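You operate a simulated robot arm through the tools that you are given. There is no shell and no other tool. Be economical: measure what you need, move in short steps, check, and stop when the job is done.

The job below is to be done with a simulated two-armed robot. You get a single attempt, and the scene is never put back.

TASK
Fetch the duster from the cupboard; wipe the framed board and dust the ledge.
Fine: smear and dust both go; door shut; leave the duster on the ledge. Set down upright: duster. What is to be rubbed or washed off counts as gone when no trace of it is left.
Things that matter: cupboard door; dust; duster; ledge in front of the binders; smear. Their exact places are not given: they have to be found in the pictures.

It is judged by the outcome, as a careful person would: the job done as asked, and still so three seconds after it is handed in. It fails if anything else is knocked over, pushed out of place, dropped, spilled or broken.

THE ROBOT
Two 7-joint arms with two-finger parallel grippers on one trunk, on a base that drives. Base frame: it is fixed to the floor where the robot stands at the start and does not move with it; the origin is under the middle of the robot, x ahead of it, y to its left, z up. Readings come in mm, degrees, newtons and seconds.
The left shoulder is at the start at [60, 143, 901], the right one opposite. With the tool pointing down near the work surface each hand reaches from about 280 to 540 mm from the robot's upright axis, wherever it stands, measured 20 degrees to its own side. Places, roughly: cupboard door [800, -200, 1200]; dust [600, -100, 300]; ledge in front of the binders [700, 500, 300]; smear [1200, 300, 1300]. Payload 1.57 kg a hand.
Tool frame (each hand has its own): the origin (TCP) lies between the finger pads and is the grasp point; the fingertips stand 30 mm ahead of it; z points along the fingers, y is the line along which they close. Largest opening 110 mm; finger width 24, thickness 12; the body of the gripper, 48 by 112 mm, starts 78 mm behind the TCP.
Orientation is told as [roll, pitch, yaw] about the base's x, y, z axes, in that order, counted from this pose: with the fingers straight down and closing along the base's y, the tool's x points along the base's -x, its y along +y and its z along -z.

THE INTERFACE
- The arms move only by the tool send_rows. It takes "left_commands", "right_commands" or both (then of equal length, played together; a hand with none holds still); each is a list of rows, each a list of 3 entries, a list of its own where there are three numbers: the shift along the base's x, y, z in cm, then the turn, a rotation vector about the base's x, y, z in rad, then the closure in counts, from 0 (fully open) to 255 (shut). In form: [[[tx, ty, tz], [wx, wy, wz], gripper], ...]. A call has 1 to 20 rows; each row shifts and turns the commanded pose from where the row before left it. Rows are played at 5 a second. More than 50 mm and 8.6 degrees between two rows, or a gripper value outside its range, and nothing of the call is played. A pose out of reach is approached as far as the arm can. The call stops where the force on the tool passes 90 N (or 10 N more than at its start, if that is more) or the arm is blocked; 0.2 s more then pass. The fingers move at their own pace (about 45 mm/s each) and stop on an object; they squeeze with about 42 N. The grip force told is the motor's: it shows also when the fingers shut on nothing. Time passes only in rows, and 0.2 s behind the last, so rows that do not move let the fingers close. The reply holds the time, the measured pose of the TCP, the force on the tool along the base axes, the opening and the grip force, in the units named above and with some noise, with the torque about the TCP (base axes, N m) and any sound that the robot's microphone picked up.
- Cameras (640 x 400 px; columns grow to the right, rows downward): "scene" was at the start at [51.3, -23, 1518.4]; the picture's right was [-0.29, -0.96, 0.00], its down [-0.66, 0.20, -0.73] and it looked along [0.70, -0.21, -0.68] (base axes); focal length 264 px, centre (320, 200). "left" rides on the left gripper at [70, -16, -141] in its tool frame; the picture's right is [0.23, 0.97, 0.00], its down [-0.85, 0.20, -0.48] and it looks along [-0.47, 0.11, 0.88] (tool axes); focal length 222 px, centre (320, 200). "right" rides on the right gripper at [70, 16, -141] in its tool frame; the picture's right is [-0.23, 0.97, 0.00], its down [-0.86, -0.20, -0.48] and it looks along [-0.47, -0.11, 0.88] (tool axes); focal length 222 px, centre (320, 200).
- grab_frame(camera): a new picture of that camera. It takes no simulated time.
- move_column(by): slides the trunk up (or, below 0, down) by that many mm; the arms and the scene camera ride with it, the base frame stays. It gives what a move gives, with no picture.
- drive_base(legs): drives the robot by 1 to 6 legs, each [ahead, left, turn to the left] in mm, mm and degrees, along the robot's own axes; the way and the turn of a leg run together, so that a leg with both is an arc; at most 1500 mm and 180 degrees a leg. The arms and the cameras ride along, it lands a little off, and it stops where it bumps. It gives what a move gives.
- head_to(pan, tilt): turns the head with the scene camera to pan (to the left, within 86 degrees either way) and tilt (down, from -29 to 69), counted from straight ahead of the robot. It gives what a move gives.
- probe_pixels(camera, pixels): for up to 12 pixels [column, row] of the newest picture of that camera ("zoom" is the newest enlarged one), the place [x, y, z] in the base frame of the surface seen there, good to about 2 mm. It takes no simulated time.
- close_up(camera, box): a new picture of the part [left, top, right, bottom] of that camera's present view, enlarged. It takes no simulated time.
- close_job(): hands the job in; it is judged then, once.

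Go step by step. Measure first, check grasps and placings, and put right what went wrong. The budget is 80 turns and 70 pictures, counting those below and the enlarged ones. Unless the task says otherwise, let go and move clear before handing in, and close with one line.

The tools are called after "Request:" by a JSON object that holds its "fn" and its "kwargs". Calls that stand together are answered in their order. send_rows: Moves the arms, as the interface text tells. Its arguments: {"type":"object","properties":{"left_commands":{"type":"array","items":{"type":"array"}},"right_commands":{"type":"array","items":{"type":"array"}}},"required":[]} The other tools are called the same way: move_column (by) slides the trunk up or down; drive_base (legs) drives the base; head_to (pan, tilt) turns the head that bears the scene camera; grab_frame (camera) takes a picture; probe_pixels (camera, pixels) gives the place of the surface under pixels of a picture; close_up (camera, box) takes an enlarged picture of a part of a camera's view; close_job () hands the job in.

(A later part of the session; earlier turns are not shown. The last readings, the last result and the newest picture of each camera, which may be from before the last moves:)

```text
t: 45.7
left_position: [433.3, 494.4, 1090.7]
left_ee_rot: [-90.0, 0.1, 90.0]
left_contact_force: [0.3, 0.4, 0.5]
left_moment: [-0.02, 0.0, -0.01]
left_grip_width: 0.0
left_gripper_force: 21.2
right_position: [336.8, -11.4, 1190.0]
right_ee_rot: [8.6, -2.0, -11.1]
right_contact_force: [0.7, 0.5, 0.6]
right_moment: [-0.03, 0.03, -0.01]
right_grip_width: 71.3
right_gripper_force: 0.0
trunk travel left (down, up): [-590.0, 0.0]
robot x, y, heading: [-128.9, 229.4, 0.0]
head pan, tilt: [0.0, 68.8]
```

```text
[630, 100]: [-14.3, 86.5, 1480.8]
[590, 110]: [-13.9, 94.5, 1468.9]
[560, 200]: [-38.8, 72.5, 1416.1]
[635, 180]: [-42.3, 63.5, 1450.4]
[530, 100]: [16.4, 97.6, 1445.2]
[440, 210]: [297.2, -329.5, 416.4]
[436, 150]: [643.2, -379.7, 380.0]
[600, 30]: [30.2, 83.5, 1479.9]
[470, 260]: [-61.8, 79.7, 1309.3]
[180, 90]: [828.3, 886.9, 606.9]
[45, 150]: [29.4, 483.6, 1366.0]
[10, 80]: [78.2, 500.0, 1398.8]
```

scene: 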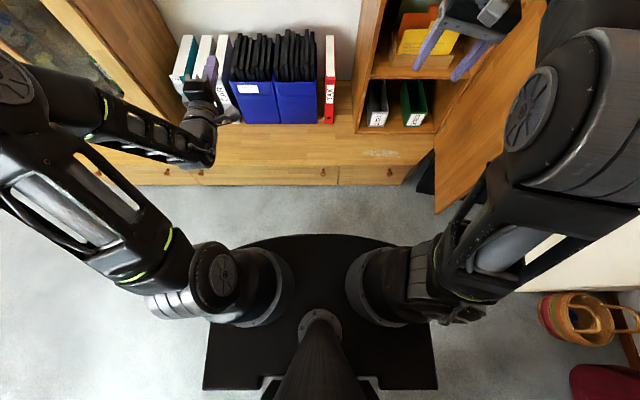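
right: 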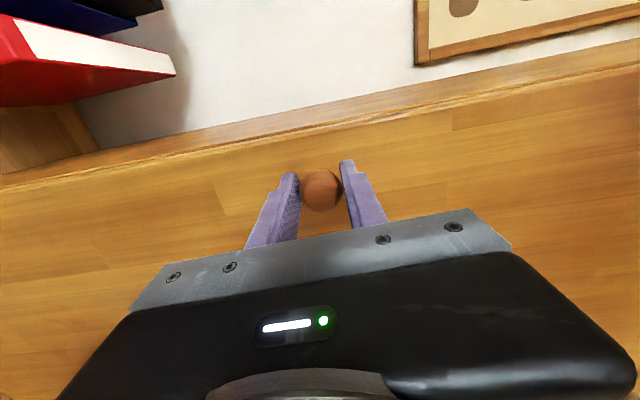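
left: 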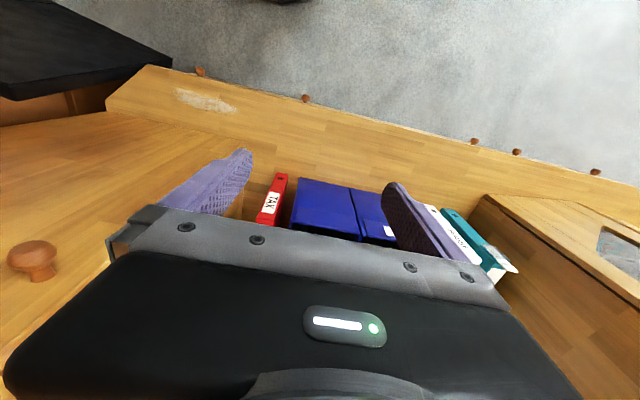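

The door stands near 80° open and the right elbow is up high, so the way is clear. I'll drive right, then forward so that the hand comes above the duster.

Request:
{"fn": "drive_base", "kwargs": {"legs": [[0, -150, 0], [380, 0, 0]]}}

Request:
{"fn": "head_to", "kwargs": {"pan": -20, "tilt": 45}}

Request:
{"fn": "grab_frame", "kwargs": {"camera": "scene"}}

Request:
{"fn": "grab_frame", "kwargs": {"camera": "right"}}

```text
t: 49.1
left_position: [811.2, 350.0, 1091.2]
left_ee_rot: [-89.9, 0.0, 90.3]
left_contact_force: [0.0, -0.4, -1.1]
left_moment: [0.01, -0.01, 0.0]
left_grip_width: 0.0
left_gripper_force: 20.6
right_position: [717.9, -156.4, 1190.0]
right_ee_rot: [8.6, -2.0, -10.8]
right_contact_force: [0.4, 0.6, -0.3]
right_moment: [-0.02, -0.01, 0.0]
right_grip_width: 71.3
right_gripper_force: 0.0
trunk travel left (down, up): [-590.0, 0.0]
robot x, y, heading: [247.8, 79.9, 0.3]
head pan, tilt: [0.0, 68.8]
```

```text
t: 50.0
left_position: [810.4, 348.9, 1091.5]
left_ee_rot: [-90.0, 0.2, 90.3]
left_contact_force: [0.1, -0.1, 0.3]
left_moment: [-0.01, 0.0, -0.01]
left_grip_width: 0.1
left_gripper_force: 21.4
right_position: [717.1, -156.2, 1190.5]
right_ee_rot: [8.6, -2.0, -10.9]
right_contact_force: [0.2, -0.4, -0.4]
right_moment: [-0.01, 0.0, -0.03]
right_grip_width: 71.4
right_gripper_force: 0.1
trunk travel left (down, up): [-590.0, 0.0]
robot x, y, heading: [250.5, 83.6, 0.4]
head pan, tilt: [-20.0, 45.0]
```

```text
44 pictures are left
```

scene: 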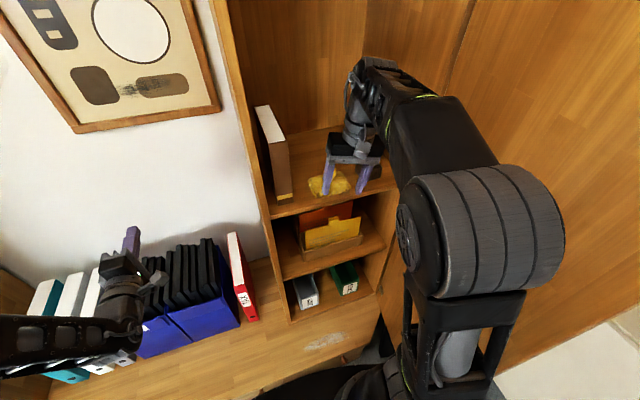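

```text
43 pictures are left
```

right: 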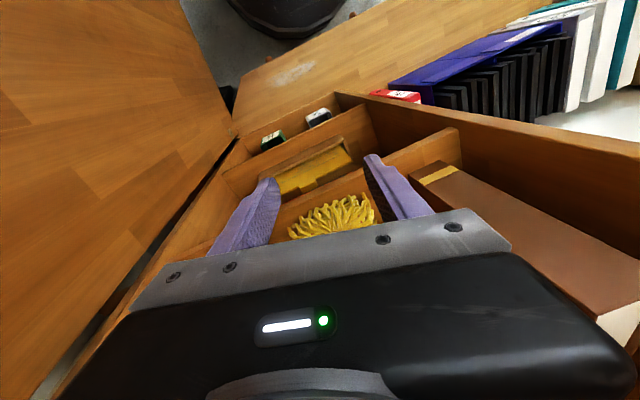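

Robot is at x≈248 and the hand is in line with the duster. I'll go 60 mm further, level the hand and extend over the knob at height.

Request:
{"fn": "drive_base", "kwargs": {"legs": [[60, 0, 0]]}}

Request:
{"fn": "send_rows", "kwargs": {"right_commands": [[[0, 0, 0], [-0.075, 0.02, 0.05], 90], [[0, 0, 0], [-0.075, 0.02, 0.05], 90], [[2.0, -0.3, 0], [0, 0, 0.05], 90], [[2.0, -0.3, 0], [0, 0, 0], 90], [[1.6, -0.2, 0], [0, 0, 0], 90]]}}

Request:
{"fn": "grab_frame", "kwargs": {"camera": "right"}}

Request:
{"fn": "grab_frame", "kwargs": {"camera": "scene"}}

```text
t: 51.0
left_position: [843.7, 354.0, 1092.1]
left_ee_rot: [-89.9, 0.0, 91.1]
left_contact_force: [-0.8, -0.3, 0.3]
left_moment: [0.03, 0.0, 0.02]
left_grip_width: 0.0
left_gripper_force: 21.3
right_position: [757.5, -154.1, 1190.6]
right_ee_rot: [8.7, -2.0, -10.1]
right_contact_force: [-0.9, -1.1, 0.5]
right_moment: [0.02, -0.06, -0.04]
right_grip_width: 71.3
right_gripper_force: 0.0
trunk travel left (down, up): [-590.0, 0.0]
robot x, y, heading: [287.6, 77.6, 1.0]
head pan, tilt: [-20.0, 45.0]
```

```text
t: 52.1
left_position: [842.4, 353.1, 1092.1]
left_ee_rot: [-90.1, 0.1, 91.1]
left_contact_force: [-0.1, 0.3, 0.1]
left_moment: [0.01, 0.01, 0.0]
left_grip_width: 0.0
left_gripper_force: 21.4
right_position: [785.9, -132.4, 1180.6]
right_ee_rot: [0.0, -2.2, -4.2]
right_contact_force: [0.2, 0.0, 0.8]
right_moment: [0.02, 0.02, -0.03]
right_grip_width: 71.2
right_gripper_force: 0.0
right hand out of reach, approached as far as the arm can: row 1, 2, 3, 5
trunk travel left (down, up): [-590.0, 0.0]
robot x, y, heading: [284.1, 81.7, 1.2]
head pan, tilt: [-20.0, 45.0]
```

```text
42 pictures are left
```

right: 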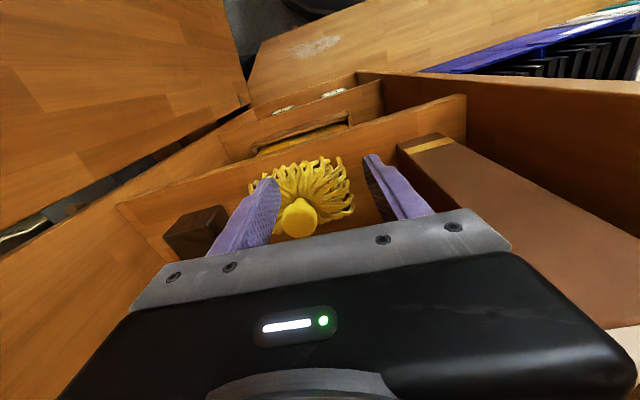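

```text
41 pictures are left
```

scene: 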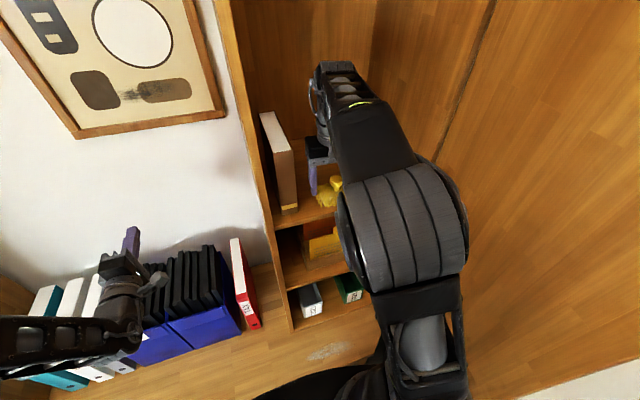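

The drive stopped at x≈287 (touching the bench). The knob is seen at (299,215), left of centre between the fingers; I'll shift −y and forward, slightly lower.

Request:
{"fn": "send_rows", "kwargs": {"right_commands": [[[0.6, -1.6, -0.2], [0, 0, 0], 90], [[0.8, -1.6, -0.2], [0, 0, 0], 90], [[1.2, 0, -0.2], [0, 0, 0], 90], [[1.2, 0, -0.1], [0, 0, 0], 90], [[0.9, 0, -0.1], [0, 0, 0], 90], [[0, 0, 0], [0, 0, 0], 90]]}}

Request:
{"fn": "grab_frame", "kwargs": {"camera": "right"}}

```text
t: 53.5
left_position: [843.2, 353.2, 1091.1]
left_ee_rot: [-90.0, 0.1, 91.2]
left_contact_force: [0.9, -0.4, 0.1]
left_moment: [0.01, 0.01, -0.03]
left_grip_width: 0.0
left_gripper_force: 21.5
right_position: [798.0, -162.7, 1176.9]
right_ee_rot: [0.0, -2.2, -4.1]
right_contact_force: [0.6, 0.5, 0.3]
right_moment: [-0.02, 0.0, -0.03]
right_grip_width: 71.3
right_gripper_force: 0.0
right hand out of reach, approached as far as the arm can: row 3, 4, 5
trunk travel left (down, up): [-590.0, 0.0]
robot x, y, heading: [286.0, 80.5, 1.1]
head pan, tilt: [-20.0, 45.0]
```

```text
40 pictures are left
```

right: 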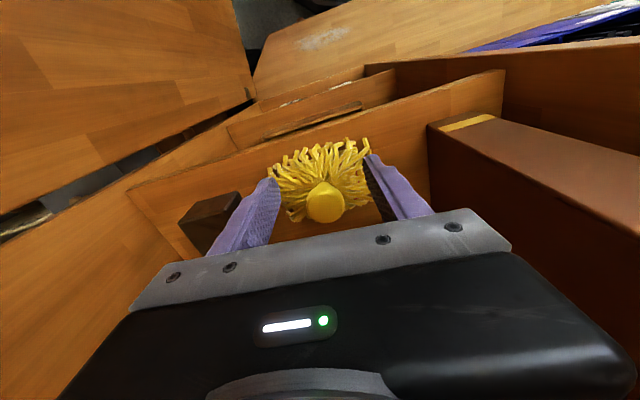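

Aligned in y, but at the reach limit in x. I'll pitch the fingers forward ~20° and lower, letting the hand come onto the knob.

Request:
{"fn": "send_rows", "kwargs": {"right_commands": [[[0, 0, -0.2], [0, -0.09, 0], 90], [[0, 0, -0.6], [0, -0.09, 0], 90], [[0, 0, -0.6], [0, -0.09, 0], 90], [[0, 0, -0.6], [0, -0.09, 0], 90], [[0, 0, -0.5], [0, 0, 0], 90], [[0, 0, -0.3], [0, 0, 0], 90]]}}

Request:
{"fn": "grab_frame", "kwargs": {"camera": "right"}}

```text
t: 55.0
left_position: [842.1, 353.6, 1092.6]
left_ee_rot: [-90.1, 0.1, 91.2]
left_contact_force: [-0.7, 0.0, 0.0]
left_moment: [-0.01, -0.02, 0.02]
left_grip_width: 0.0
left_gripper_force: 21.2
right_position: [798.1, -162.6, 1148.6]
right_ee_rot: [1.5, -22.2, -4.5]
right_contact_force: [0.6, -0.8, 0.1]
right_moment: [-0.04, -0.02, 0.01]
right_grip_width: 71.5
right_gripper_force: 0.1
trunk travel left (down, up): [-590.0, 0.0]
robot x, y, heading: [286.9, 76.6, 1.1]
head pan, tilt: [-20.0, 45.0]
```

```text
39 pictures are left
```

right: 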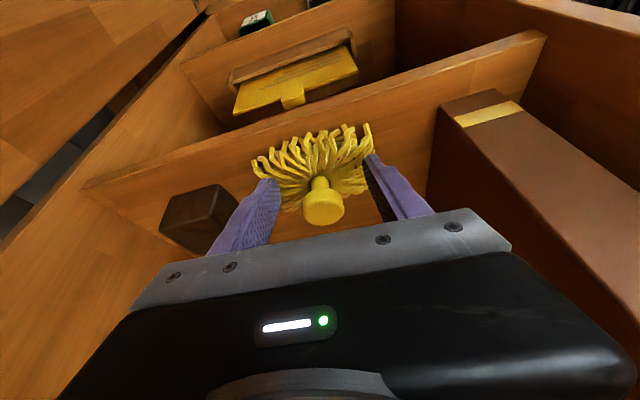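

Now at (798,-163,1149), pitched 22°. I'll go 30 mm forward and 8 mm down, then check before closing.

Request:
{"fn": "send_rows", "kwargs": {"right_commands": [[[1.0, 0, -0.1], [0, 0, 0], 90], [[1.0, 0, -0.2], [0, 0, 0], 90], [[1.0, -0.1, -0.5], [0, 0, 0], 90], [[0, 0, 0], [0, 0, 0], 90]]}}

Request:
{"fn": "grab_frame", "kwargs": {"camera": "right"}}

```text
t: 56.0
left_position: [843.4, 353.5, 1091.5]
left_ee_rot: [-90.0, 0.1, 91.2]
left_contact_force: [-0.1, 0.2, 0.1]
left_moment: [0.04, -0.02, 0.03]
left_grip_width: 0.0
left_gripper_force: 21.2
right_position: [828.5, -163.1, 1140.6]
right_ee_rot: [1.5, -22.1, -4.5]
right_contact_force: [-0.1, 0.5, 0.0]
right_moment: [0.0, 0.01, -0.02]
right_grip_width: 71.4
right_gripper_force: 0.0
trunk travel left (down, up): [-590.0, 0.0]
robot x, y, heading: [286.8, 77.9, 1.1]
head pan, tilt: [-20.0, 45.0]
```

```text
38 pictures are left
```

right: 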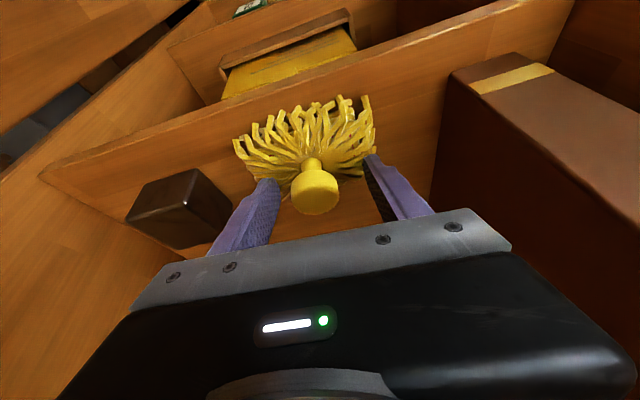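

Probing the knob from the wrist camera to confirm it is between the pads.

Request:
{"fn": "probe_pixels", "kwargs": {"camera": "right", "pixels": [[315, 185], [295, 190], [337, 190], [315, 207], [316, 172]]}}

```text
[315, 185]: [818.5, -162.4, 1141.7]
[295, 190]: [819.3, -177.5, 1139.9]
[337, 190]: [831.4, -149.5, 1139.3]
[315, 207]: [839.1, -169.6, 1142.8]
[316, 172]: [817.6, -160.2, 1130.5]
```

Knob centre ≈ (832,-164,1130), right between the pads. Closing and lifting a little.

Request:
{"fn": "send_rows", "kwargs": {"right_commands": [[[0, 0, 0], [0, 0, 0], 255], [[0, 0, 0], [0, 0, 0], 255], [[0, 0, 0], [0, 0, 0], 255], [[0, 0, 0], [0, 0, 0], 255], [[0, 0, 0], [0, 0, 0], 255], [[0, 0, 1.0], [0, 0, 0], 255], [[-0.3, 0, 1.0], [0, 0, 0], 255], [[-1, 0, 0.5], [0, 0, 0], 255]]}}

Request:
{"fn": "grab_frame", "kwargs": {"camera": "right"}}

```text
t: 57.8
left_position: [842.7, 354.4, 1092.6]
left_ee_rot: [-89.9, 0.2, 91.1]
left_contact_force: [0.4, 0.0, 0.3]
left_moment: [0.02, -0.01, -0.02]
left_grip_width: 0.0
left_gripper_force: 20.8
right_position: [814.2, -162.0, 1165.4]
right_ee_rot: [1.5, -22.3, -4.5]
right_contact_force: [0.4, 0.1, 0.0]
right_moment: [-0.02, 0.01, 0.01]
right_grip_width: 34.1
right_gripper_force: 42.2
trunk travel left (down, up): [-590.0, 0.0]
robot x, y, heading: [282.0, 75.8, 1.3]
head pan, tilt: [-20.0, 45.0]
```

```text
37 pictures are left
```

right: 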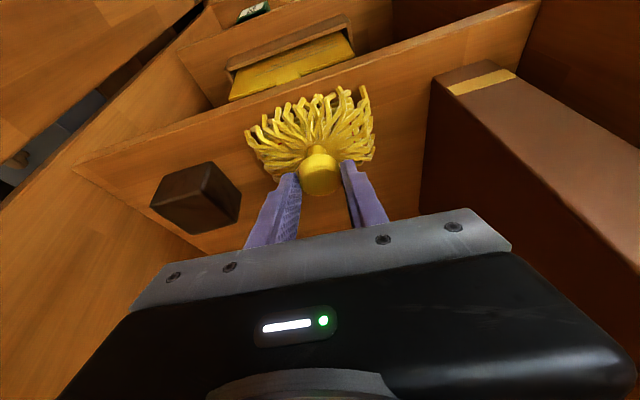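

Duster is held (34 mm grip) and lifted. I'll back straight out of the cupboard, and then pitch the hand up by 90° so that the mop faces the board.

Request:
{"fn": "drive_base", "kwargs": {"legs": [[-320, 0, -1.2], [0, 320, 0]]}}

Request:
{"fn": "send_rows", "kwargs": {"right_commands": [[[-1.0, 0, -0.5], [0, -0.1428, 0], 255], [[-1.0, 0, -0.5], [0, -0.1428, 0], 255], [[-1.0, 0, 0], [0, -0.1428, 0], 255], [[-1.0, 0, 0], [0, -0.1428, 0], 255], [[0, 0, 0], [0, -0.1428, 0], 255], [[0, 0, 0], [0, -0.1428, 0], 255], [[0, 0, 0], [0, -0.1428, 0], 255], [[0, 0, 0], [0, -0.1428, 0], 255], [[0, 0, 0], [0, -0.1428, 0], 255], [[0, 0, 0], [0, -0.1428, 0], 255], [[0, 0, 0], [0, -0.1428, 0], 255]]}}

Request:
{"fn": "grab_frame", "kwargs": {"camera": "scene"}}

Request:
{"fn": "grab_frame", "kwargs": {"camera": "right"}}

```text
t: 61.6
left_position: [525.8, 660.3, 1091.0]
left_ee_rot: [-90.0, 0.2, 90.0]
left_contact_force: [0.3, -0.1, 0.6]
left_moment: [0.0, 0.0, 0.0]
left_grip_width: 0.0
left_gripper_force: 20.9
right_position: [488.7, 144.4, 1164.6]
right_ee_rot: [1.5, -22.2, -5.6]
right_contact_force: [-1.0, -0.2, -0.7]
right_moment: [-0.02, 0.0, -0.04]
right_grip_width: 34.2
right_gripper_force: 42.0
trunk travel left (down, up): [-590.0, 0.0]
robot x, y, heading: [-35.1, 397.0, 0.2]
head pan, tilt: [-20.0, 45.0]
```

```text
t: 64.0
left_position: [525.9, 660.6, 1090.7]
left_ee_rot: [-90.0, 0.2, 90.1]
left_contact_force: [0.5, 0.3, 0.0]
left_moment: [-0.02, 0.01, -0.02]
left_grip_width: 0.0
left_gripper_force: 21.1
right_position: [508.0, 126.2, 1251.2]
right_ee_rot: [166.7, -68.0, -166.2]
right_contact_force: [1.3, -0.1, -0.2]
right_moment: [0.0, 0.03, -0.01]
right_grip_width: 34.4
right_gripper_force: 42.3
right hand out of reach, approached as far as the arm can: row 5, 6, 7, 8, 9, 10, 11
trunk travel left (down, up): [-590.0, 0.0]
robot x, y, heading: [-38.0, 389.1, -0.0]
head pan, tilt: [-20.0, 45.0]
```

```text
36 pictures are left
```

scene: 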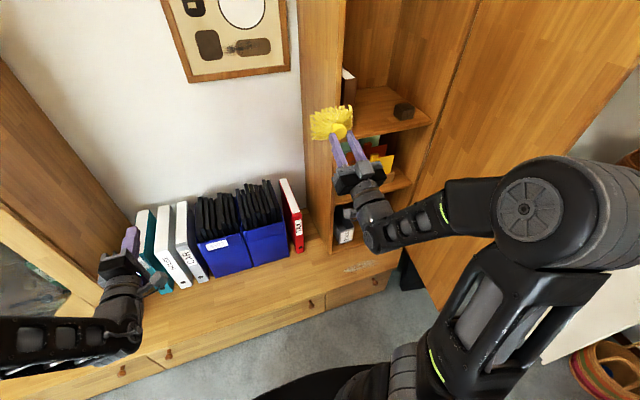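

```text
35 pictures are left
```

right: 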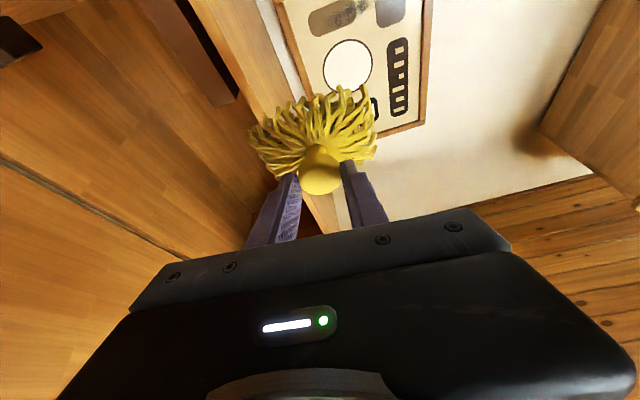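

The hand now points along (0.93,0,0.36) with the mop facing the board. I'll drive up to the bench and bring the hand to just in front of the smear.

Request:
{"fn": "drive_base", "kwargs": {"legs": [[300, 0, 0]]}}

Request:
{"fn": "send_rows", "kwargs": {"right_commands": [[[2, 2, 0.5], [0, 0, 0], 255], [[2, 2, 0.5], [0, 0, 0], 255], [[2, 2, 0.5], [0, 0, 0], 255], [[2, 2, 0.5], [0, 0, 0], 255], [[2, 2, 0.5], [0, 0, 0], 255], [[2, 2, 0.5], [0, 0, 0], 255], [[2, 2, 0.5], [0, 0, 0], 255], [[2, 2, 0.5], [0, 0, 0], 255], [[2, 1, 0.3], [0, 0, 0], 255], [[2, 0, 0.3], [0, 0, 0], 255]]}}

Request:
{"fn": "head_to", "kwargs": {"pan": -5, "tilt": 22}}

Request:
{"fn": "grab_frame", "kwargs": {"camera": "scene"}}

```text
t: 66.1
left_position: [827.6, 657.9, 1091.0]
left_ee_rot: [-89.9, 0.2, 89.9]
left_contact_force: [-0.6, 0.2, -1.2]
left_moment: [0.04, -0.03, 0.02]
left_grip_width: 0.0
left_gripper_force: 20.7
right_position: [808.1, 124.1, 1249.9]
right_ee_rot: [166.3, -68.2, -166.0]
right_contact_force: [0.6, 0.3, -0.9]
right_moment: [-0.01, 0.05, -0.01]
right_grip_width: 34.2
right_gripper_force: 41.6
trunk travel left (down, up): [-590.0, 0.0]
robot x, y, heading: [263.6, 394.9, -0.1]
head pan, tilt: [-20.0, 45.0]
```

```text
t: 68.3
left_position: [826.6, 659.2, 1092.1]
left_ee_rot: [-90.0, 0.1, 90.0]
left_contact_force: [-0.1, 0.3, -0.9]
left_moment: [-0.01, 0.03, 0.01]
left_grip_width: 0.2
left_gripper_force: 21.8
right_position: [1008.3, 293.9, 1297.3]
right_ee_rot: [166.4, -68.1, -166.0]
right_contact_force: [0.5, 0.8, -0.4]
right_moment: [0.0, 0.07, -0.01]
right_grip_width: 34.1
right_gripper_force: 41.3
trunk travel left (down, up): [-590.0, 0.0]
robot x, y, heading: [262.4, 394.8, -0.0]
head pan, tilt: [-20.0, 45.0]
```

```text
t: 69.2
left_position: [825.2, 660.0, 1091.2]
left_ee_rot: [-90.0, 0.1, 90.1]
left_contact_force: [-0.2, 0.4, -0.1]
left_moment: [-0.04, -0.04, -0.01]
left_grip_width: 0.0
left_gripper_force: 21.3
right_position: [1007.0, 294.9, 1296.9]
right_ee_rot: [166.4, -68.1, -165.9]
right_contact_force: [0.2, -0.4, -0.6]
right_moment: [-0.04, 0.06, -0.01]
right_grip_width: 34.0
right_gripper_force: 41.7
trunk travel left (down, up): [-590.0, 0.0]
robot x, y, heading: [263.6, 393.2, -0.0]
head pan, tilt: [-5.0, 22.0]
```

```text
34 pictures are left
```

scene: 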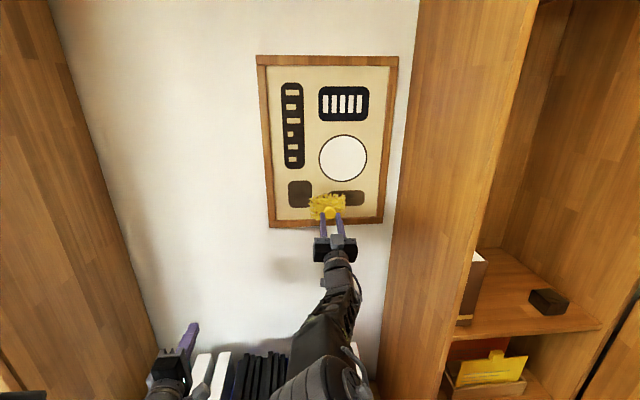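

Good reach. I'll advance toward the board at y≈325, slowing near contact.

Request:
{"fn": "send_rows", "kwargs": {"right_commands": [[[2.5, 0.8, 0], [0, 0, 0], 255], [[2.5, 0.8, 0], [0, 0, 0], 255], [[2, 0.8, 0], [0, 0, 0], 255], [[1.5, 0.6, 0], [0, 0, 0], 255], [[0.8, 0, 0], [0, 0, 0], 255], [[0.4, 0, 0], [0, 0, 0], 255], [[0.4, 0, 0], [0, 0, 0], 255], [[0.4, 0, 0], [0, 0, 0], 255]]}}

```text
t: 71.0
left_position: [821.8, 658.6, 1095.2]
left_ee_rot: [-90.4, 0.1, 89.9]
left_contact_force: [-0.6, -0.1, -0.3]
left_moment: [0.01, -0.02, -0.01]
left_grip_width: 0.0
left_gripper_force: 21.0
right_position: [1094.6, 323.2, 1299.8]
right_ee_rot: [166.5, -67.9, -166.0]
right_contact_force: [-59.7, -2.3, -26.6]
right_moment: [0.26, 0.23, -0.54]
right_grip_width: 34.3
right_gripper_force: 41.6
right hand out of reach, approached as far as the arm can: row 7, 8
trunk travel left (down, up): [-590.0, 0.0]
robot x, y, heading: [262.3, 397.0, 0.0]
head pan, tilt: [-5.0, 22.0]
```

Contact came at x≈1090 with 60 N, too hard. I'll ease off 8 mm and look closely.

Request:
{"fn": "send_rows", "kwargs": {"right_commands": [[[-0.8, 0, 0], [0, 0, 0], 255], [[0, 0, 0], [0, 0, 0], 255]]}}

Request:
{"fn": "close_up", "kwargs": {"camera": "scene", "box": [250, 150, 410, 250]}}

Request:
{"fn": "grab_frame", "kwargs": {"camera": "right"}}

```text
t: 71.5
left_position: [828.2, 659.1, 1090.9]
left_ee_rot: [-89.9, 0.2, 90.0]
left_contact_force: [0.5, -0.3, 0.5]
left_moment: [-0.01, 0.0, 0.01]
left_grip_width: 0.0
left_gripper_force: 21.5
right_position: [1094.8, 326.0, 1298.1]
right_ee_rot: [166.4, -68.0, -165.9]
right_contact_force: [-0.4, -0.3, -1.0]
right_moment: [0.02, 0.03, 0.0]
right_grip_width: 34.4
right_gripper_force: 42.2
trunk travel left (down, up): [-590.0, 0.0]
robot x, y, heading: [263.1, 396.3, -0.0]
head pan, tilt: [-5.0, 22.0]
```

```text
4.00 times, centred on (330, 200) of scene
```

zoom: 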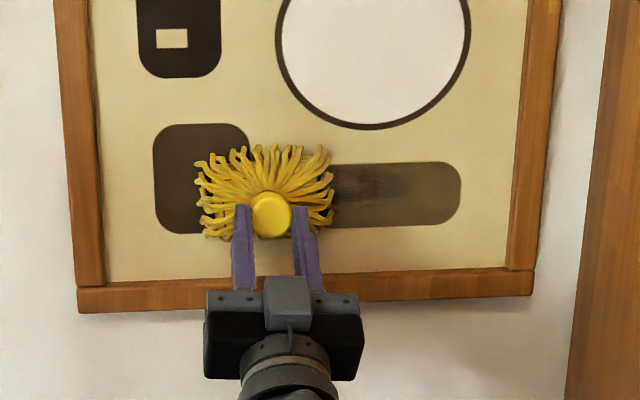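

```text
32 pictures are left
```

right: 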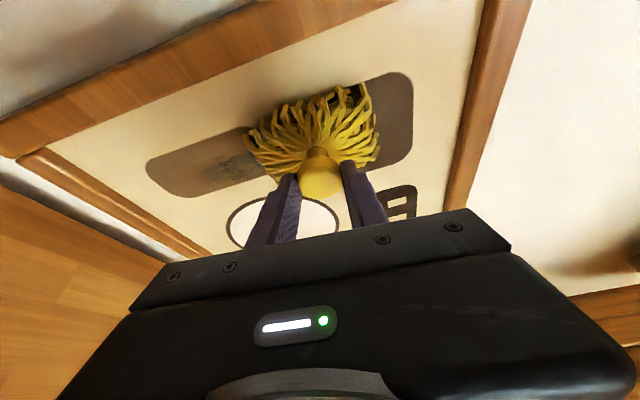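

Light touch is at x≈1095. I'll press 3 mm (~12 N) and wipe −y across the smear and back, with small height changes.

Request:
{"fn": "send_rows", "kwargs": {"right_commands": [[[0.3, 1.0, 0], [0, 0, 0], 255], [[0, -1.6, 0], [0, 0, 0], 255], [[0, -1.6, 0], [0, 0, 0], 255], [[0, -1.6, 0], [0, 0, 0], 255], [[0, -1.6, 0], [0, 0, 0], 255], [[0, -1.6, 0], [0, 0, 0], 255], [[0, -1.6, 0], [0, 0, 0], 255], [[0, -1.6, 0], [0, 0, 0], 255], [[0, -1.6, 0], [0, 0, 0], 255], [[0, -1.6, 0], [0, 0, 0], 255], [[0, 0, 0.8], [0, 0, 0], 255], [[0, 1.8, 0], [0, 0, 0], 255], [[0, 1.8, 0], [0, 0, 0], 255], [[0, 1.8, 0], [0, 0, 0], 255], [[0, 1.8, 0], [0, 0, 0], 255], [[0, 1.8, 0], [0, 0, 0], 255], [[0, 1.8, 0], [0, 0, 0], 255], [[0, 1.8, 0], [0, 0, 0], 255], [[0, 1.8, 0], [0, 0, 0], 255]]}}

Request:
{"fn": "close_up", "kwargs": {"camera": "scene", "box": [250, 150, 410, 250]}}

```text
t: 75.5
left_position: [826.5, 658.9, 1090.8]
left_ee_rot: [-89.9, 0.1, 90.0]
left_contact_force: [0.8, -0.5, -0.2]
left_moment: [-0.02, 0.04, -0.02]
left_grip_width: 0.1
left_gripper_force: 21.3
right_position: [1065.6, 365.6, 1312.7]
right_ee_rot: [166.4, -68.0, -166.0]
right_contact_force: [-0.2, 0.1, -0.5]
right_moment: [0.01, 0.04, -0.02]
right_grip_width: 33.9
right_gripper_force: 41.8
right hand out of reach, approached as far as the arm can: row 4, 6, 7, 8, 9, 10
trunk travel left (down, up): [-590.0, 0.0]
robot x, y, heading: [263.3, 391.3, -0.2]
head pan, tilt: [-5.0, 22.0]
```

```text
4.00 times, centred on (330, 200) of scene
```

zoom: 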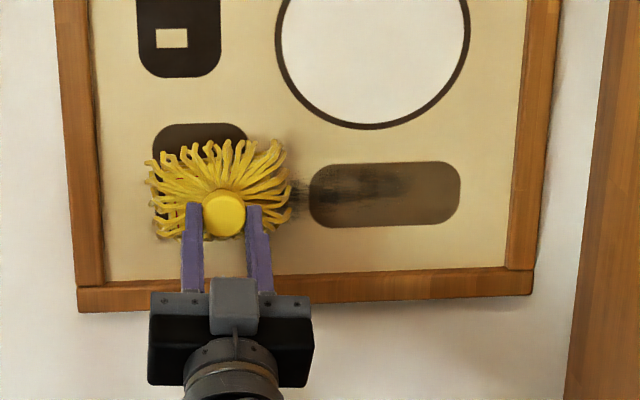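

Reach runs short across the sweep (hand fell back to x=1066). I'll pull the hand back a bit, and turn/advance the base slightly to bring the right shoulder closer.

Request:
{"fn": "send_rows", "kwargs": {"right_commands": [[[-3, -2.5, -0.5], [0, 0, 0], 255], [[-3, -2.5, -0.5], [0, 0, 0], 255], [[-2, -2.5, 0], [0, 0, 0], 255], [[0, -2.5, 0], [0, 0, 0], 255]]}}

Request:
{"fn": "drive_base", "kwargs": {"legs": [[0, 0, 10], [20, 0, 0]]}}

Request:
{"fn": "grab_frame", "kwargs": {"camera": "scene"}}

```text
t: 76.5
left_position: [826.3, 658.0, 1091.7]
left_ee_rot: [-89.9, 0.2, 90.0]
left_contact_force: [-0.5, -0.1, 0.8]
left_moment: [0.0, 0.01, 0.0]
left_grip_width: 0.0
left_gripper_force: 21.4
right_position: [987.0, 262.9, 1302.5]
right_ee_rot: [166.2, -68.1, -165.8]
right_contact_force: [0.2, -1.1, -0.4]
right_moment: [-0.02, 0.06, -0.01]
right_grip_width: 34.0
right_gripper_force: 42.0
trunk travel left (down, up): [-590.0, 0.0]
robot x, y, heading: [261.9, 394.1, -0.0]
head pan, tilt: [-5.0, 22.0]
```

```text
t: 78.0
left_position: [791.8, 757.2, 1090.8]
left_ee_rot: [-90.0, 0.1, 99.9]
left_contact_force: [0.9, 0.2, 0.2]
left_moment: [0.02, -0.02, 0.0]
left_grip_width: 0.0
left_gripper_force: 21.7
right_position: [1019.5, 396.0, 1302.0]
right_ee_rot: [166.3, -68.2, -155.8]
right_contact_force: [0.4, 0.0, -0.7]
right_moment: [-0.03, 0.0, -0.03]
right_grip_width: 33.7
right_gripper_force: 41.9
trunk travel left (down, up): [-590.0, 0.0]
robot x, y, heading: [281.8, 395.4, 9.9]
head pan, tilt: [-5.0, 22.0]
```

```text
30 pictures are left
```

scene: 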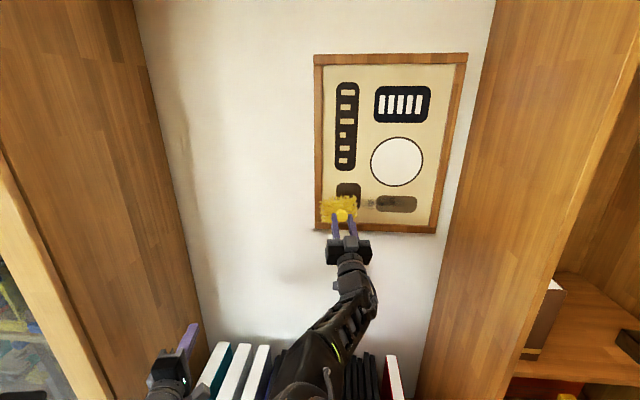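

Shoulder gained ~42 mm. I'll undo the hand's yaw, shift to y≈325, and approach to x≈1085.

Request:
{"fn": "send_rows", "kwargs": {"right_commands": [[[0, -3.5, -0.2], [0, 0, -0.087], 255], [[0, -3.6, -0.2], [0, 0, -0.087], 255], [[2.2, 0, 0], [0, 0, 0], 255], [[2.2, 0, 0], [0, 0, 0], 255], [[2.2, 0, 0], [0, 0, 0], 255], [[0.4, 0, 0], [0, 0, 0], 255], [[0.4, 0, 0], [0, 0, 0], 255], [[0, 0, 0], [0, 0, 0], 255]]}}

```text
t: 79.8
left_position: [790.7, 757.1, 1091.0]
left_ee_rot: [-89.9, 0.2, 100.0]
left_contact_force: [0.1, 0.8, 0.1]
left_moment: [-0.01, 0.01, 0.01]
left_grip_width: 0.0
left_gripper_force: 21.0
right_position: [1091.4, 324.3, 1298.5]
right_ee_rot: [166.4, -68.1, -165.8]
right_contact_force: [0.6, -0.1, -0.8]
right_moment: [0.01, 0.05, 0.0]
right_grip_width: 34.1
right_gripper_force: 41.2
trunk travel left (down, up): [-590.0, 0.0]
robot x, y, heading: [278.9, 395.0, 10.2]
head pan, tilt: [-5.0, 22.0]
```

No contact yet; advancing in 3 mm steps.

Request:
{"fn": "send_rows", "kwargs": {"right_commands": [[[0.3, 0, 0], [0, 0, 0], 255], [[0.3, 0, 0], [0, 0, 0], 255], [[0, 0, 0], [0, 0, 0], 255]]}}

```text
t: 80.6
left_position: [789.0, 756.7, 1092.2]
left_ee_rot: [-90.0, 0.2, 99.9]
left_contact_force: [0.6, 0.1, 1.1]
left_moment: [0.04, -0.02, -0.03]
left_grip_width: 0.1
left_gripper_force: 21.5
right_position: [1095.3, 325.3, 1297.8]
right_ee_rot: [166.3, -68.0, -165.8]
right_contact_force: [-23.6, 1.8, -12.2]
right_moment: [0.39, -0.04, -0.83]
right_grip_width: 33.9
right_gripper_force: 41.7
trunk travel left (down, up): [-590.0, 0.0]
robot x, y, heading: [279.8, 397.8, 9.9]
head pan, tilt: [-5.0, 22.0]
```

Contact at x≈1095 with ~24 N. I'll wipe across −y with this pressure and look at the result.

Request:
{"fn": "send_rows", "kwargs": {"right_commands": [[[0, 1, 0], [0, 0, 0], 255], [[0, 1, 0], [0, 0, 0], 255], [[0, -1.5, 0], [0, 0, 0], 255], [[0, -1.5, 0], [0, 0, 0], 255], [[0, -1.5, 0], [0, 0, 0], 255], [[0, -1.5, 0], [0, 0, 0], 255], [[0, -1.5, 0], [0, 0, 0], 255], [[0, -1.5, 0], [0, 0, 0], 255], [[0, -1.5, 0], [0, 0, 0], 255], [[0, -1.5, 0], [0, 0, 0], 255], [[0, -1.5, 0], [0, 0, 0], 255], [[0, -1.5, 0], [0, 0, 0], 255], [[0, -1.5, 0], [0, 0, 0], 255]]}}

Request:
{"fn": "close_up", "kwargs": {"camera": "scene", "box": [310, 140, 470, 240]}}

```text
t: 83.4
left_position: [791.5, 756.4, 1091.3]
left_ee_rot: [-89.8, 0.1, 100.0]
left_contact_force: [-0.8, -0.3, 0.5]
left_moment: [0.04, 0.01, 0.01]
left_grip_width: 0.0
left_gripper_force: 21.1
right_position: [1059.1, 229.6, 1302.6]
right_ee_rot: [166.3, -68.1, -165.9]
right_contact_force: [0.0, -0.7, -0.7]
right_moment: [0.0, 0.04, 0.02]
right_grip_width: 33.8
right_gripper_force: 41.3
right hand out of reach, approached as far as the arm can: row 6, 7, 8, 9, 10, 11, 12, 13
trunk travel left (down, up): [-590.0, 0.0]
robot x, y, heading: [283.5, 394.8, 10.2]
head pan, tilt: [-5.0, 22.0]
```

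```text
4.00 times, centred on (390, 190) of scene
```

zoom: 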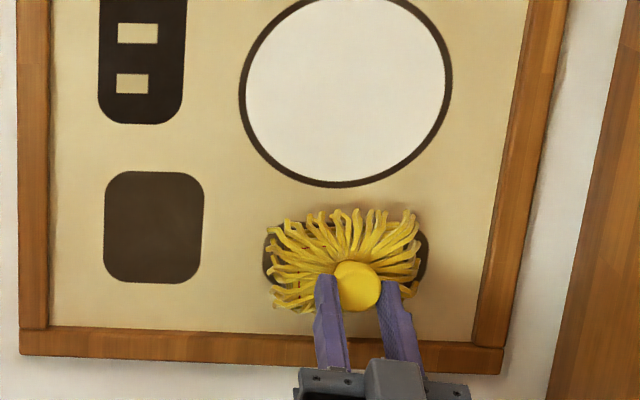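

The left part of the smear is wiped away. For the right part I need the base ~115 mm further right; I'll retract and shift the hand left first, then drive.

Request:
{"fn": "send_rows", "kwargs": {"right_commands": [[[-2, 3, -0.1], [0, 0, 0], 255], [[-2, 3, -0.1], [0, 0, 0], 255], [[-1, 3, -0.1], [0, 0, 0], 255], [[0, 3, 0], [0, 0, 0], 255]]}}

Request:
{"fn": "drive_base", "kwargs": {"legs": [[-20, -115, 0]]}}

Request:
{"fn": "close_up", "kwargs": {"camera": "scene", "box": [270, 120, 470, 245]}}

```text
t: 84.4
left_position: [791.1, 756.3, 1091.2]
left_ee_rot: [-90.0, 0.1, 100.1]
left_contact_force: [-0.3, 0.0, 1.1]
left_moment: [0.0, -0.02, -0.03]
left_grip_width: 0.0
left_gripper_force: 21.1
right_position: [1008.2, 349.5, 1301.1]
right_ee_rot: [166.4, -68.2, -166.1]
right_contact_force: [0.3, 0.3, -1.0]
right_moment: [0.05, 0.03, -0.02]
right_grip_width: 34.0
right_gripper_force: 41.4
trunk travel left (down, up): [-590.0, 0.0]
robot x, y, heading: [283.3, 396.4, 10.2]
head pan, tilt: [-5.0, 22.0]
```

```text
t: 85.7
left_position: [762.3, 677.2, 1092.4]
left_ee_rot: [-89.9, 0.1, 102.2]
left_contact_force: [-0.4, -0.7, 0.0]
left_moment: [0.01, 0.01, 0.03]
left_grip_width: 0.0
left_gripper_force: 21.1
right_position: [994.2, 277.8, 1301.1]
right_ee_rot: [166.3, -68.1, -163.6]
right_contact_force: [-0.4, -0.3, -1.1]
right_moment: [-0.04, 0.05, 0.02]
right_grip_width: 34.0
right_gripper_force: 41.7
trunk travel left (down, up): [-590.0, 0.0]
robot x, y, heading: [268.3, 297.6, 12.4]
head pan, tilt: [-5.0, 22.0]
```

```text
3.20 times, centred on (370, 182) of scene
```

zoom: 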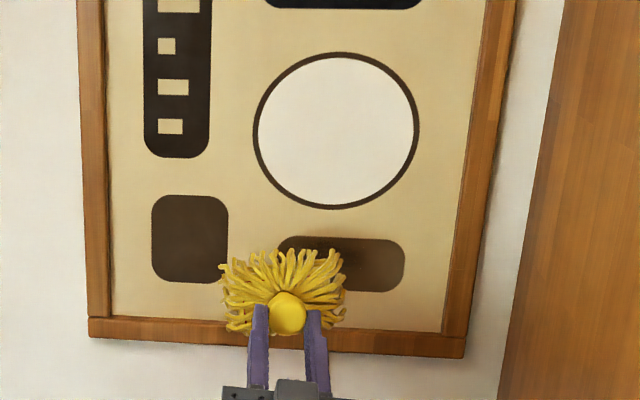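

The left half is clean; the base touched something and rotated 2°. I'll straighten slightly and re-approach the right half at y≈260.

Request:
{"fn": "drive_base", "kwargs": {"legs": [[-8, 0, -2.4]]}}

Request:
{"fn": "send_rows", "kwargs": {"right_commands": [[[2.5, 0, -0.1], [0, 0, 0], 255], [[2.5, 0, -0.1], [0, 0, 0], 255], [[2.5, 0, -0.1], [0, 0, 0], 255], [[1.3, 0, 0], [0, 0, 0], 255], [[0.4, 0, 0], [0, 0, 0], 255], [[0.4, 0, 0], [0, 0, 0], 255], [[0, 0, 0], [0, 0, 0], 255]]}}

```text
t: 86.5
left_position: [770.6, 655.0, 1091.7]
left_ee_rot: [-90.1, 0.2, 99.8]
left_contact_force: [-0.2, 0.0, -0.3]
left_moment: [-0.01, -0.01, 0.0]
left_grip_width: 0.2
left_gripper_force: 21.3
right_position: [987.0, 246.8, 1300.9]
right_ee_rot: [166.3, -68.1, -166.0]
right_contact_force: [-1.1, -1.3, -0.5]
right_moment: [0.0, 0.04, 0.01]
right_grip_width: 33.9
right_gripper_force: 41.4
trunk travel left (down, up): [-590.0, 0.0]
robot x, y, heading: [259.7, 299.4, 10.0]
head pan, tilt: [-5.0, 22.0]
```

```text
t: 88.0
left_position: [770.9, 655.1, 1091.4]
left_ee_rot: [-89.9, 0.2, 99.7]
left_contact_force: [0.1, 0.0, -0.1]
left_moment: [0.0, -0.01, 0.02]
left_grip_width: 0.0
left_gripper_force: 21.5
right_position: [1082.3, 246.3, 1297.7]
right_ee_rot: [166.4, -68.1, -166.0]
right_contact_force: [-0.4, 0.5, -0.7]
right_moment: [-0.01, 0.04, -0.03]
right_grip_width: 33.9
right_gripper_force: 41.6
trunk travel left (down, up): [-590.0, 0.0]
robot x, y, heading: [258.6, 298.1, 9.8]
head pan, tilt: [-5.0, 22.0]
```

At x=1082 with no force. Pressing in 16 mm more and wiping −y to about 185 and back.

Request:
{"fn": "send_rows", "kwargs": {"right_commands": [[[0.8, 0.5, 0], [0, 0, 0], 255], [[0.6, 0.5, 0], [0, 0, 0], 255], [[0.3, 0.5, 0], [0, 0, 0], 255], [[0, -1.2, 0], [0, 0, 0], 255], [[0, -1.2, 0], [0, 0, 0], 255], [[0, -1.2, 0], [0, 0, 0], 255], [[0, -1.2, 0], [0, 0, 0], 255]]}}

Request:
{"fn": "send_rows", "kwargs": {"right_commands": [[[0, -1.2, 0], [0, 0, 0], 255], [[0, -1.2, 0], [0, 0, 0], 255], [[0, -0.8, 0], [0, 0, 0], 255]]}}

Request:
{"fn": "close_up", "kwargs": {"camera": "scene", "box": [270, 120, 470, 245]}}

```text
t: 89.7
left_position: [770.7, 655.0, 1090.0]
left_ee_rot: [-90.0, 0.0, 99.8]
left_contact_force: [-0.1, 0.5, -0.6]
left_moment: [0.02, 0.01, 0.0]
left_grip_width: 0.0
left_gripper_force: 21.5
right_position: [1082.6, 219.1, 1298.9]
right_ee_rot: [166.2, -68.1, -166.0]
right_contact_force: [-0.1, 0.1, -1.2]
right_moment: [0.01, 0.04, 0.02]
right_grip_width: 33.5
right_gripper_force: 41.4
right hand out of reach, approached as far as the arm can: row 2, 4, 5, 6, 7
trunk travel left (down, up): [-590.0, 0.0]
robot x, y, heading: [261.3, 302.1, 9.7]
head pan, tilt: [-5.0, 22.0]
```

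```text
t: 90.5
left_position: [771.5, 654.7, 1091.5]
left_ee_rot: [-90.0, 0.2, 99.8]
left_contact_force: [-0.7, -0.1, -0.5]
left_moment: [-0.02, 0.0, 0.0]
left_grip_width: 0.0
left_gripper_force: 21.5
right_position: [1071.7, 191.9, 1300.8]
right_ee_rot: [166.4, -68.1, -166.1]
right_contact_force: [-0.3, -0.3, -0.7]
right_moment: [0.03, 0.06, 0.01]
right_grip_width: 33.8
right_gripper_force: 41.7
right hand out of reach, approached as far as the arm can: row 1, 2, 3
trunk travel left (down, up): [-590.0, 0.0]
robot x, y, heading: [260.7, 298.3, 9.9]
head pan, tilt: [-5.0, 22.0]
```

```text
3.20 times, centred on (370, 182) of scene
```

zoom: 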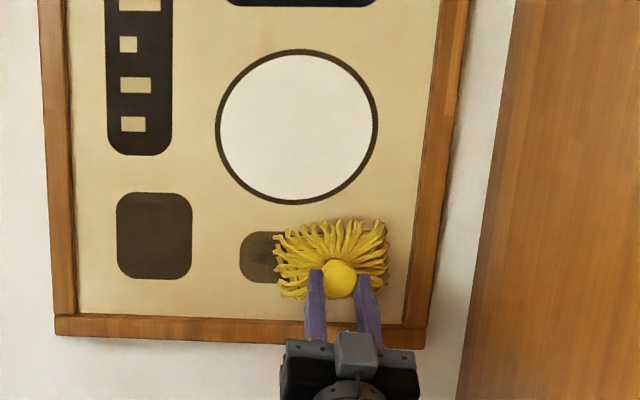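

Still 15–25 mm short for the right part. I'll retract, turn the base further left (bringing the right shoulder forward) and shift right.

Request:
{"fn": "send_rows", "kwargs": {"right_commands": [[[-2.5, 0.5, 0], [0, 0, 0], 255], [[-2.5, 0.5, 0], [0, 0, 0], 255]]}}

Request:
{"fn": "drive_base", "kwargs": {"legs": [[-10, 0, 15], [-18, -53, 0]]}}

Request:
{"fn": "send_rows", "kwargs": {"right_commands": [[[0, -2.5, 0], [0, 0, -0.087], 255], [[0, -2.5, 0], [0, 0, -0.087], 255], [[0, -2.5, 0], [0, 0, -0.087], 255]]}}

```text
t: 91.0
left_position: [770.2, 655.5, 1091.9]
left_ee_rot: [-90.0, 0.1, 99.9]
left_contact_force: [-0.3, -0.3, -1.0]
left_moment: [0.0, -0.01, -0.02]
left_grip_width: 0.0
left_gripper_force: 20.9
right_position: [1022.1, 201.3, 1301.4]
right_ee_rot: [166.4, -68.1, -166.0]
right_contact_force: [-0.7, -1.0, -0.7]
right_moment: [0.02, 0.04, -0.01]
right_grip_width: 33.8
right_gripper_force: 41.7
trunk travel left (down, up): [-590.0, 0.0]
robot x, y, heading: [263.3, 296.1, 9.7]
head pan, tilt: [-5.0, 22.0]
```

```text
t: 92.9
left_position: [659.2, 713.9, 1092.4]
left_ee_rot: [-90.1, -0.1, 114.7]
left_contact_force: [-0.1, -0.8, 0.0]
left_moment: [-0.03, 0.01, 0.03]
left_grip_width: 0.0
left_gripper_force: 21.5
right_position: [1016.7, 339.8, 1301.6]
right_ee_rot: [166.1, -68.1, -151.0]
right_contact_force: [1.0, -0.9, -1.0]
right_moment: [-0.03, 0.04, 0.05]
right_grip_width: 34.0
right_gripper_force: 41.3
trunk travel left (down, up): [-590.0, 0.0]
robot x, y, heading: [258.7, 237.7, 24.9]
head pan, tilt: [-5.0, 22.0]
```

```text
t: 93.7
left_position: [657.5, 716.2, 1092.6]
left_ee_rot: [-90.0, 0.1, 114.7]
left_contact_force: [-0.1, 0.0, -0.7]
left_moment: [-0.02, -0.03, 0.02]
left_grip_width: 0.0
left_gripper_force: 21.2
right_position: [1017.6, 266.9, 1302.5]
right_ee_rot: [166.3, -68.1, -166.2]
right_contact_force: [0.6, 0.4, -0.7]
right_moment: [0.0, 0.02, -0.01]
right_grip_width: 33.9
right_gripper_force: 41.4
trunk travel left (down, up): [-590.0, 0.0]
robot x, y, heading: [254.4, 236.9, 24.8]
head pan, tilt: [-5.0, 22.0]
```

Base placed as planned; hand at (1018,267). Now I approach contact and wipe −y.

Request:
{"fn": "send_rows", "kwargs": {"right_commands": [[[2.2, -0.2, -0.1], [0, 0, 0], 255], [[2.2, -0.2, -0.1], [0, 0, 0], 255], [[2.2, -0.2, 0], [0, 0, 0], 255], [[1.0, 0, 0], [0, 0, 0], 255], [[0.3, 0, 0], [0, 0, 0], 255], [[0.2, 0, 0], [0, 0, 0], 255]]}}

Request:
{"fn": "send_rows", "kwargs": {"right_commands": [[[0, -1.2, 0], [0, 0, 0], 255], [[0, -1.2, 0], [0, 0, 0], 255], [[0, -1.2, 0], [0, 0, 0], 255], [[0, -1.2, 0], [0, 0, 0], 255], [[0, -1.2, 0], [0, 0, 0], 255], [[0, -1.2, 0], [0, 0, 0], 255]]}}

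Request:
{"fn": "close_up", "kwargs": {"camera": "scene", "box": [300, 100, 540, 250]}}

```text
t: 95.1
left_position: [658.3, 715.2, 1091.2]
left_ee_rot: [-90.0, 0.1, 114.7]
left_contact_force: [-0.1, -0.1, 0.3]
left_moment: [-0.05, 0.01, 0.0]
left_grip_width: 0.0
left_gripper_force: 21.5
right_position: [1072.0, 263.4, 1301.9]
right_ee_rot: [166.4, -68.1, -166.1]
right_contact_force: [0.3, -0.4, 0.1]
right_moment: [-0.02, 0.05, 0.03]
right_grip_width: 34.0
right_gripper_force: 41.4
right hand out of reach, approached as far as the arm can: row 3, 4, 5
trunk travel left (down, up): [-590.0, 0.0]
robot x, y, heading: [256.9, 233.1, 24.9]
head pan, tilt: [-5.0, 22.0]
```

```text
t: 96.5
left_position: [658.5, 715.6, 1090.9]
left_ee_rot: [-90.0, 0.1, 114.7]
left_contact_force: [-0.1, -0.2, -0.1]
left_moment: [0.01, 0.01, 0.02]
left_grip_width: 0.1
left_gripper_force: 21.1
right_position: [1058.4, 201.1, 1313.0]
right_ee_rot: [166.4, -68.2, -166.1]
right_contact_force: [0.5, 0.4, -1.1]
right_moment: [-0.04, 0.03, 0.01]
right_grip_width: 33.9
right_gripper_force: 41.5
right hand out of reach, approached as far as the arm can: row 1, 3, 5
trunk travel left (down, up): [-590.0, 0.0]
robot x, y, heading: [258.3, 242.0, 24.8]
head pan, tilt: [-5.0, 22.0]
```

```text
2.67 times, centred on (420, 175) of scene
```

zoom: 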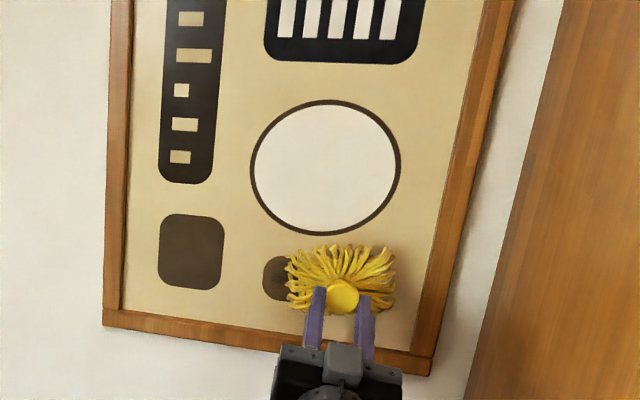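

The reach is best when the arm angles left relative to the body, so turning left was the wrong way. I'll back out, square the base to heading 0, re-aim the hand, then re-approach with base y≈262.

Request:
{"fn": "send_rows", "kwargs": {"right_commands": [[[-3, 1, 0], [0, 0, 0], 255], [[-3, 1, -0.5], [0, 0, 0], 255], [[-3, 1, -0.5], [0, 0, 0], 255]]}}

Request:
{"fn": "drive_base", "kwargs": {"legs": [[-275, 238, 0], [0, 0, -24.8]]}}

Request:
{"fn": "send_rows", "kwargs": {"right_commands": [[[2.0, 3.0, 0], [0, 0, 0.087], 255], [[2.0, 3.0, 0], [0, 0, 0.087], 255], [[2.0, 3.0, 0], [0, 0, 0.087], 255], [[2.0, 3.0, 0], [0, 0, 0.087], 255], [[2.0, 3.0, 0], [0, 0, 0.087], 255], [[0, 3, 0], [0, 0, 0], 255], [[0, 3, 0], [0, 0, 0], 255], [[0, 3, 0], [0, 0, 0], 255]]}}

```text
t: 97.3
left_position: [657.7, 716.6, 1090.7]
left_ee_rot: [-90.0, 0.0, 114.8]
left_contact_force: [-1.0, -0.6, -0.3]
left_moment: [0.0, 0.0, 0.0]
left_grip_width: 0.0
left_gripper_force: 20.8
right_position: [969.5, 230.8, 1303.5]
right_ee_rot: [166.5, -68.1, -166.2]
right_contact_force: [-0.6, -0.3, -1.5]
right_moment: [0.01, 0.06, -0.03]
right_grip_width: 33.7
right_gripper_force: 41.6
trunk travel left (down, up): [-590.0, 0.0]
robot x, y, heading: [258.6, 241.6, 24.7]
head pan, tilt: [-5.0, 22.0]
```

```text
t: 100.9
left_position: [470.2, 605.8, 1092.2]
left_ee_rot: [-90.0, 0.2, 90.1]
left_contact_force: [-0.9, 0.3, 0.9]
left_moment: [0.02, 0.01, 0.0]
left_grip_width: 0.1
left_gripper_force: 21.4
right_position: [552.6, 34.1, 1302.8]
right_ee_rot: [166.3, -68.1, 169.3]
right_contact_force: [-0.1, -0.1, 0.1]
right_moment: [0.01, 0.02, -0.02]
right_grip_width: 33.5
right_gripper_force: 41.1
trunk travel left (down, up): [-590.0, 0.0]
robot x, y, heading: [-91.2, 339.2, 0.1]
head pan, tilt: [-5.0, 22.0]
```

```text
t: 102.7
left_position: [469.6, 607.2, 1092.3]
left_ee_rot: [-90.0, 0.2, 90.2]
left_contact_force: [0.7, -0.1, 0.5]
left_moment: [0.01, 0.0, 0.01]
left_grip_width: 0.1
left_gripper_force: 21.4
right_position: [651.5, 276.6, 1303.6]
right_ee_rot: [166.5, -68.2, -165.9]
right_contact_force: [0.3, 0.5, -0.3]
right_moment: [0.0, 0.06, -0.01]
right_grip_width: 33.8
right_gripper_force: 41.4
trunk travel left (down, up): [-590.0, 0.0]
robot x, y, heading: [-88.4, 338.2, 0.0]
head pan, tilt: [-5.0, 22.0]
```

Orientation restored. Driving in to about (262,255), then approach contact at y≈240.

Request:
{"fn": "drive_base", "kwargs": {"legs": [[350, -80, 0]]}}

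Request:
{"fn": "send_rows", "kwargs": {"right_commands": [[[2.2, 1.5, -0.2], [0, 0, 0], 255], [[2.2, 1.5, -0.2], [0, 0, 0], 255], [[2.2, 1.5, -0.1], [0, 0, 0], 255], [[1.8, 1.0, 0], [0, 0, 0], 255]]}}

```text
t: 105.0
left_position: [818.0, 525.4, 1091.2]
left_ee_rot: [-89.9, 0.1, 90.0]
left_contact_force: [0.4, -0.2, 0.0]
left_moment: [0.0, -0.02, -0.04]
left_grip_width: 0.3
left_gripper_force: 21.2
right_position: [1000.0, 192.4, 1302.9]
right_ee_rot: [166.3, -68.2, -166.0]
right_contact_force: [1.2, -0.5, 0.1]
right_moment: [0.0, 0.01, 0.0]
right_grip_width: 33.8
right_gripper_force: 41.2
trunk travel left (down, up): [-590.0, 0.0]
robot x, y, heading: [254.0, 258.1, -0.0]
head pan, tilt: [-5.0, 22.0]
```

```text
t: 106.0
left_position: [818.2, 525.0, 1090.6]
left_ee_rot: [-90.0, 0.1, 90.1]
left_contact_force: [-0.8, 0.2, -1.2]
left_moment: [-0.01, 0.01, -0.01]
left_grip_width: 0.2
left_gripper_force: 21.2
right_position: [1083.8, 248.6, 1297.6]
right_ee_rot: [166.2, -68.2, -166.0]
right_contact_force: [0.9, -0.3, -1.1]
right_moment: [0.0, 0.03, -0.04]
right_grip_width: 33.8
right_gripper_force: 41.4
trunk travel left (down, up): [-590.0, 0.0]
robot x, y, heading: [255.2, 257.2, -0.2]
head pan, tilt: [-5.0, 22.0]
```

No reach trouble now. Pressing in and wiping −y slowly.

Request:
{"fn": "send_rows", "kwargs": {"right_commands": [[[0.8, 0.5, 0], [0, 0, 0], 255], [[0.5, 0.5, 0], [0, 0, 0], 255], [[0.4, 0, 0], [0, 0, 0], 255], [[0, -1.0, 0], [0, 0, 0], 255], [[0, -1.0, 0], [0, 0, 0], 255], [[0, -1.0, 0], [0, 0, 0], 255]]}}

Request:
{"fn": "close_up", "kwargs": {"camera": "scene", "box": [230, 120, 430, 245]}}

```text
t: 107.4
left_position: [816.0, 525.3, 1092.9]
left_ee_rot: [-90.0, 0.3, 90.0]
left_contact_force: [-0.1, 0.0, -0.9]
left_moment: [-0.01, 0.0, -0.01]
left_grip_width: 0.0
left_gripper_force: 20.7
right_position: [1094.7, 230.4, 1302.6]
right_ee_rot: [166.7, -67.8, -166.2]
right_contact_force: [-17.9, 9.1, 1.7]
right_moment: [-0.27, -0.59, 0.06]
right_grip_width: 34.1
right_gripper_force: 41.4
trunk travel left (down, up): [-590.0, 0.0]
robot x, y, heading: [257.2, 259.3, -0.1]
head pan, tilt: [-5.0, 22.0]
```

```text
3.20 times, centred on (330, 182) of scene
```

zoom: 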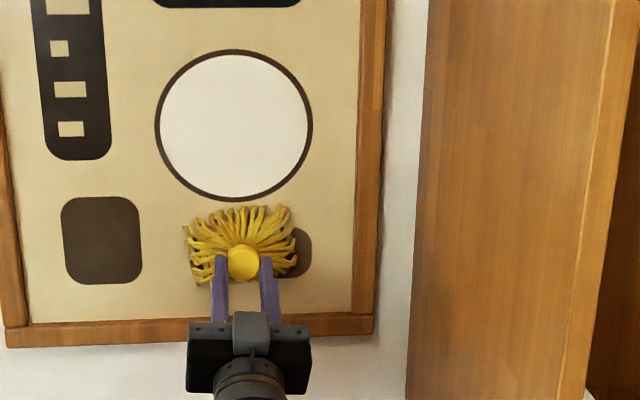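

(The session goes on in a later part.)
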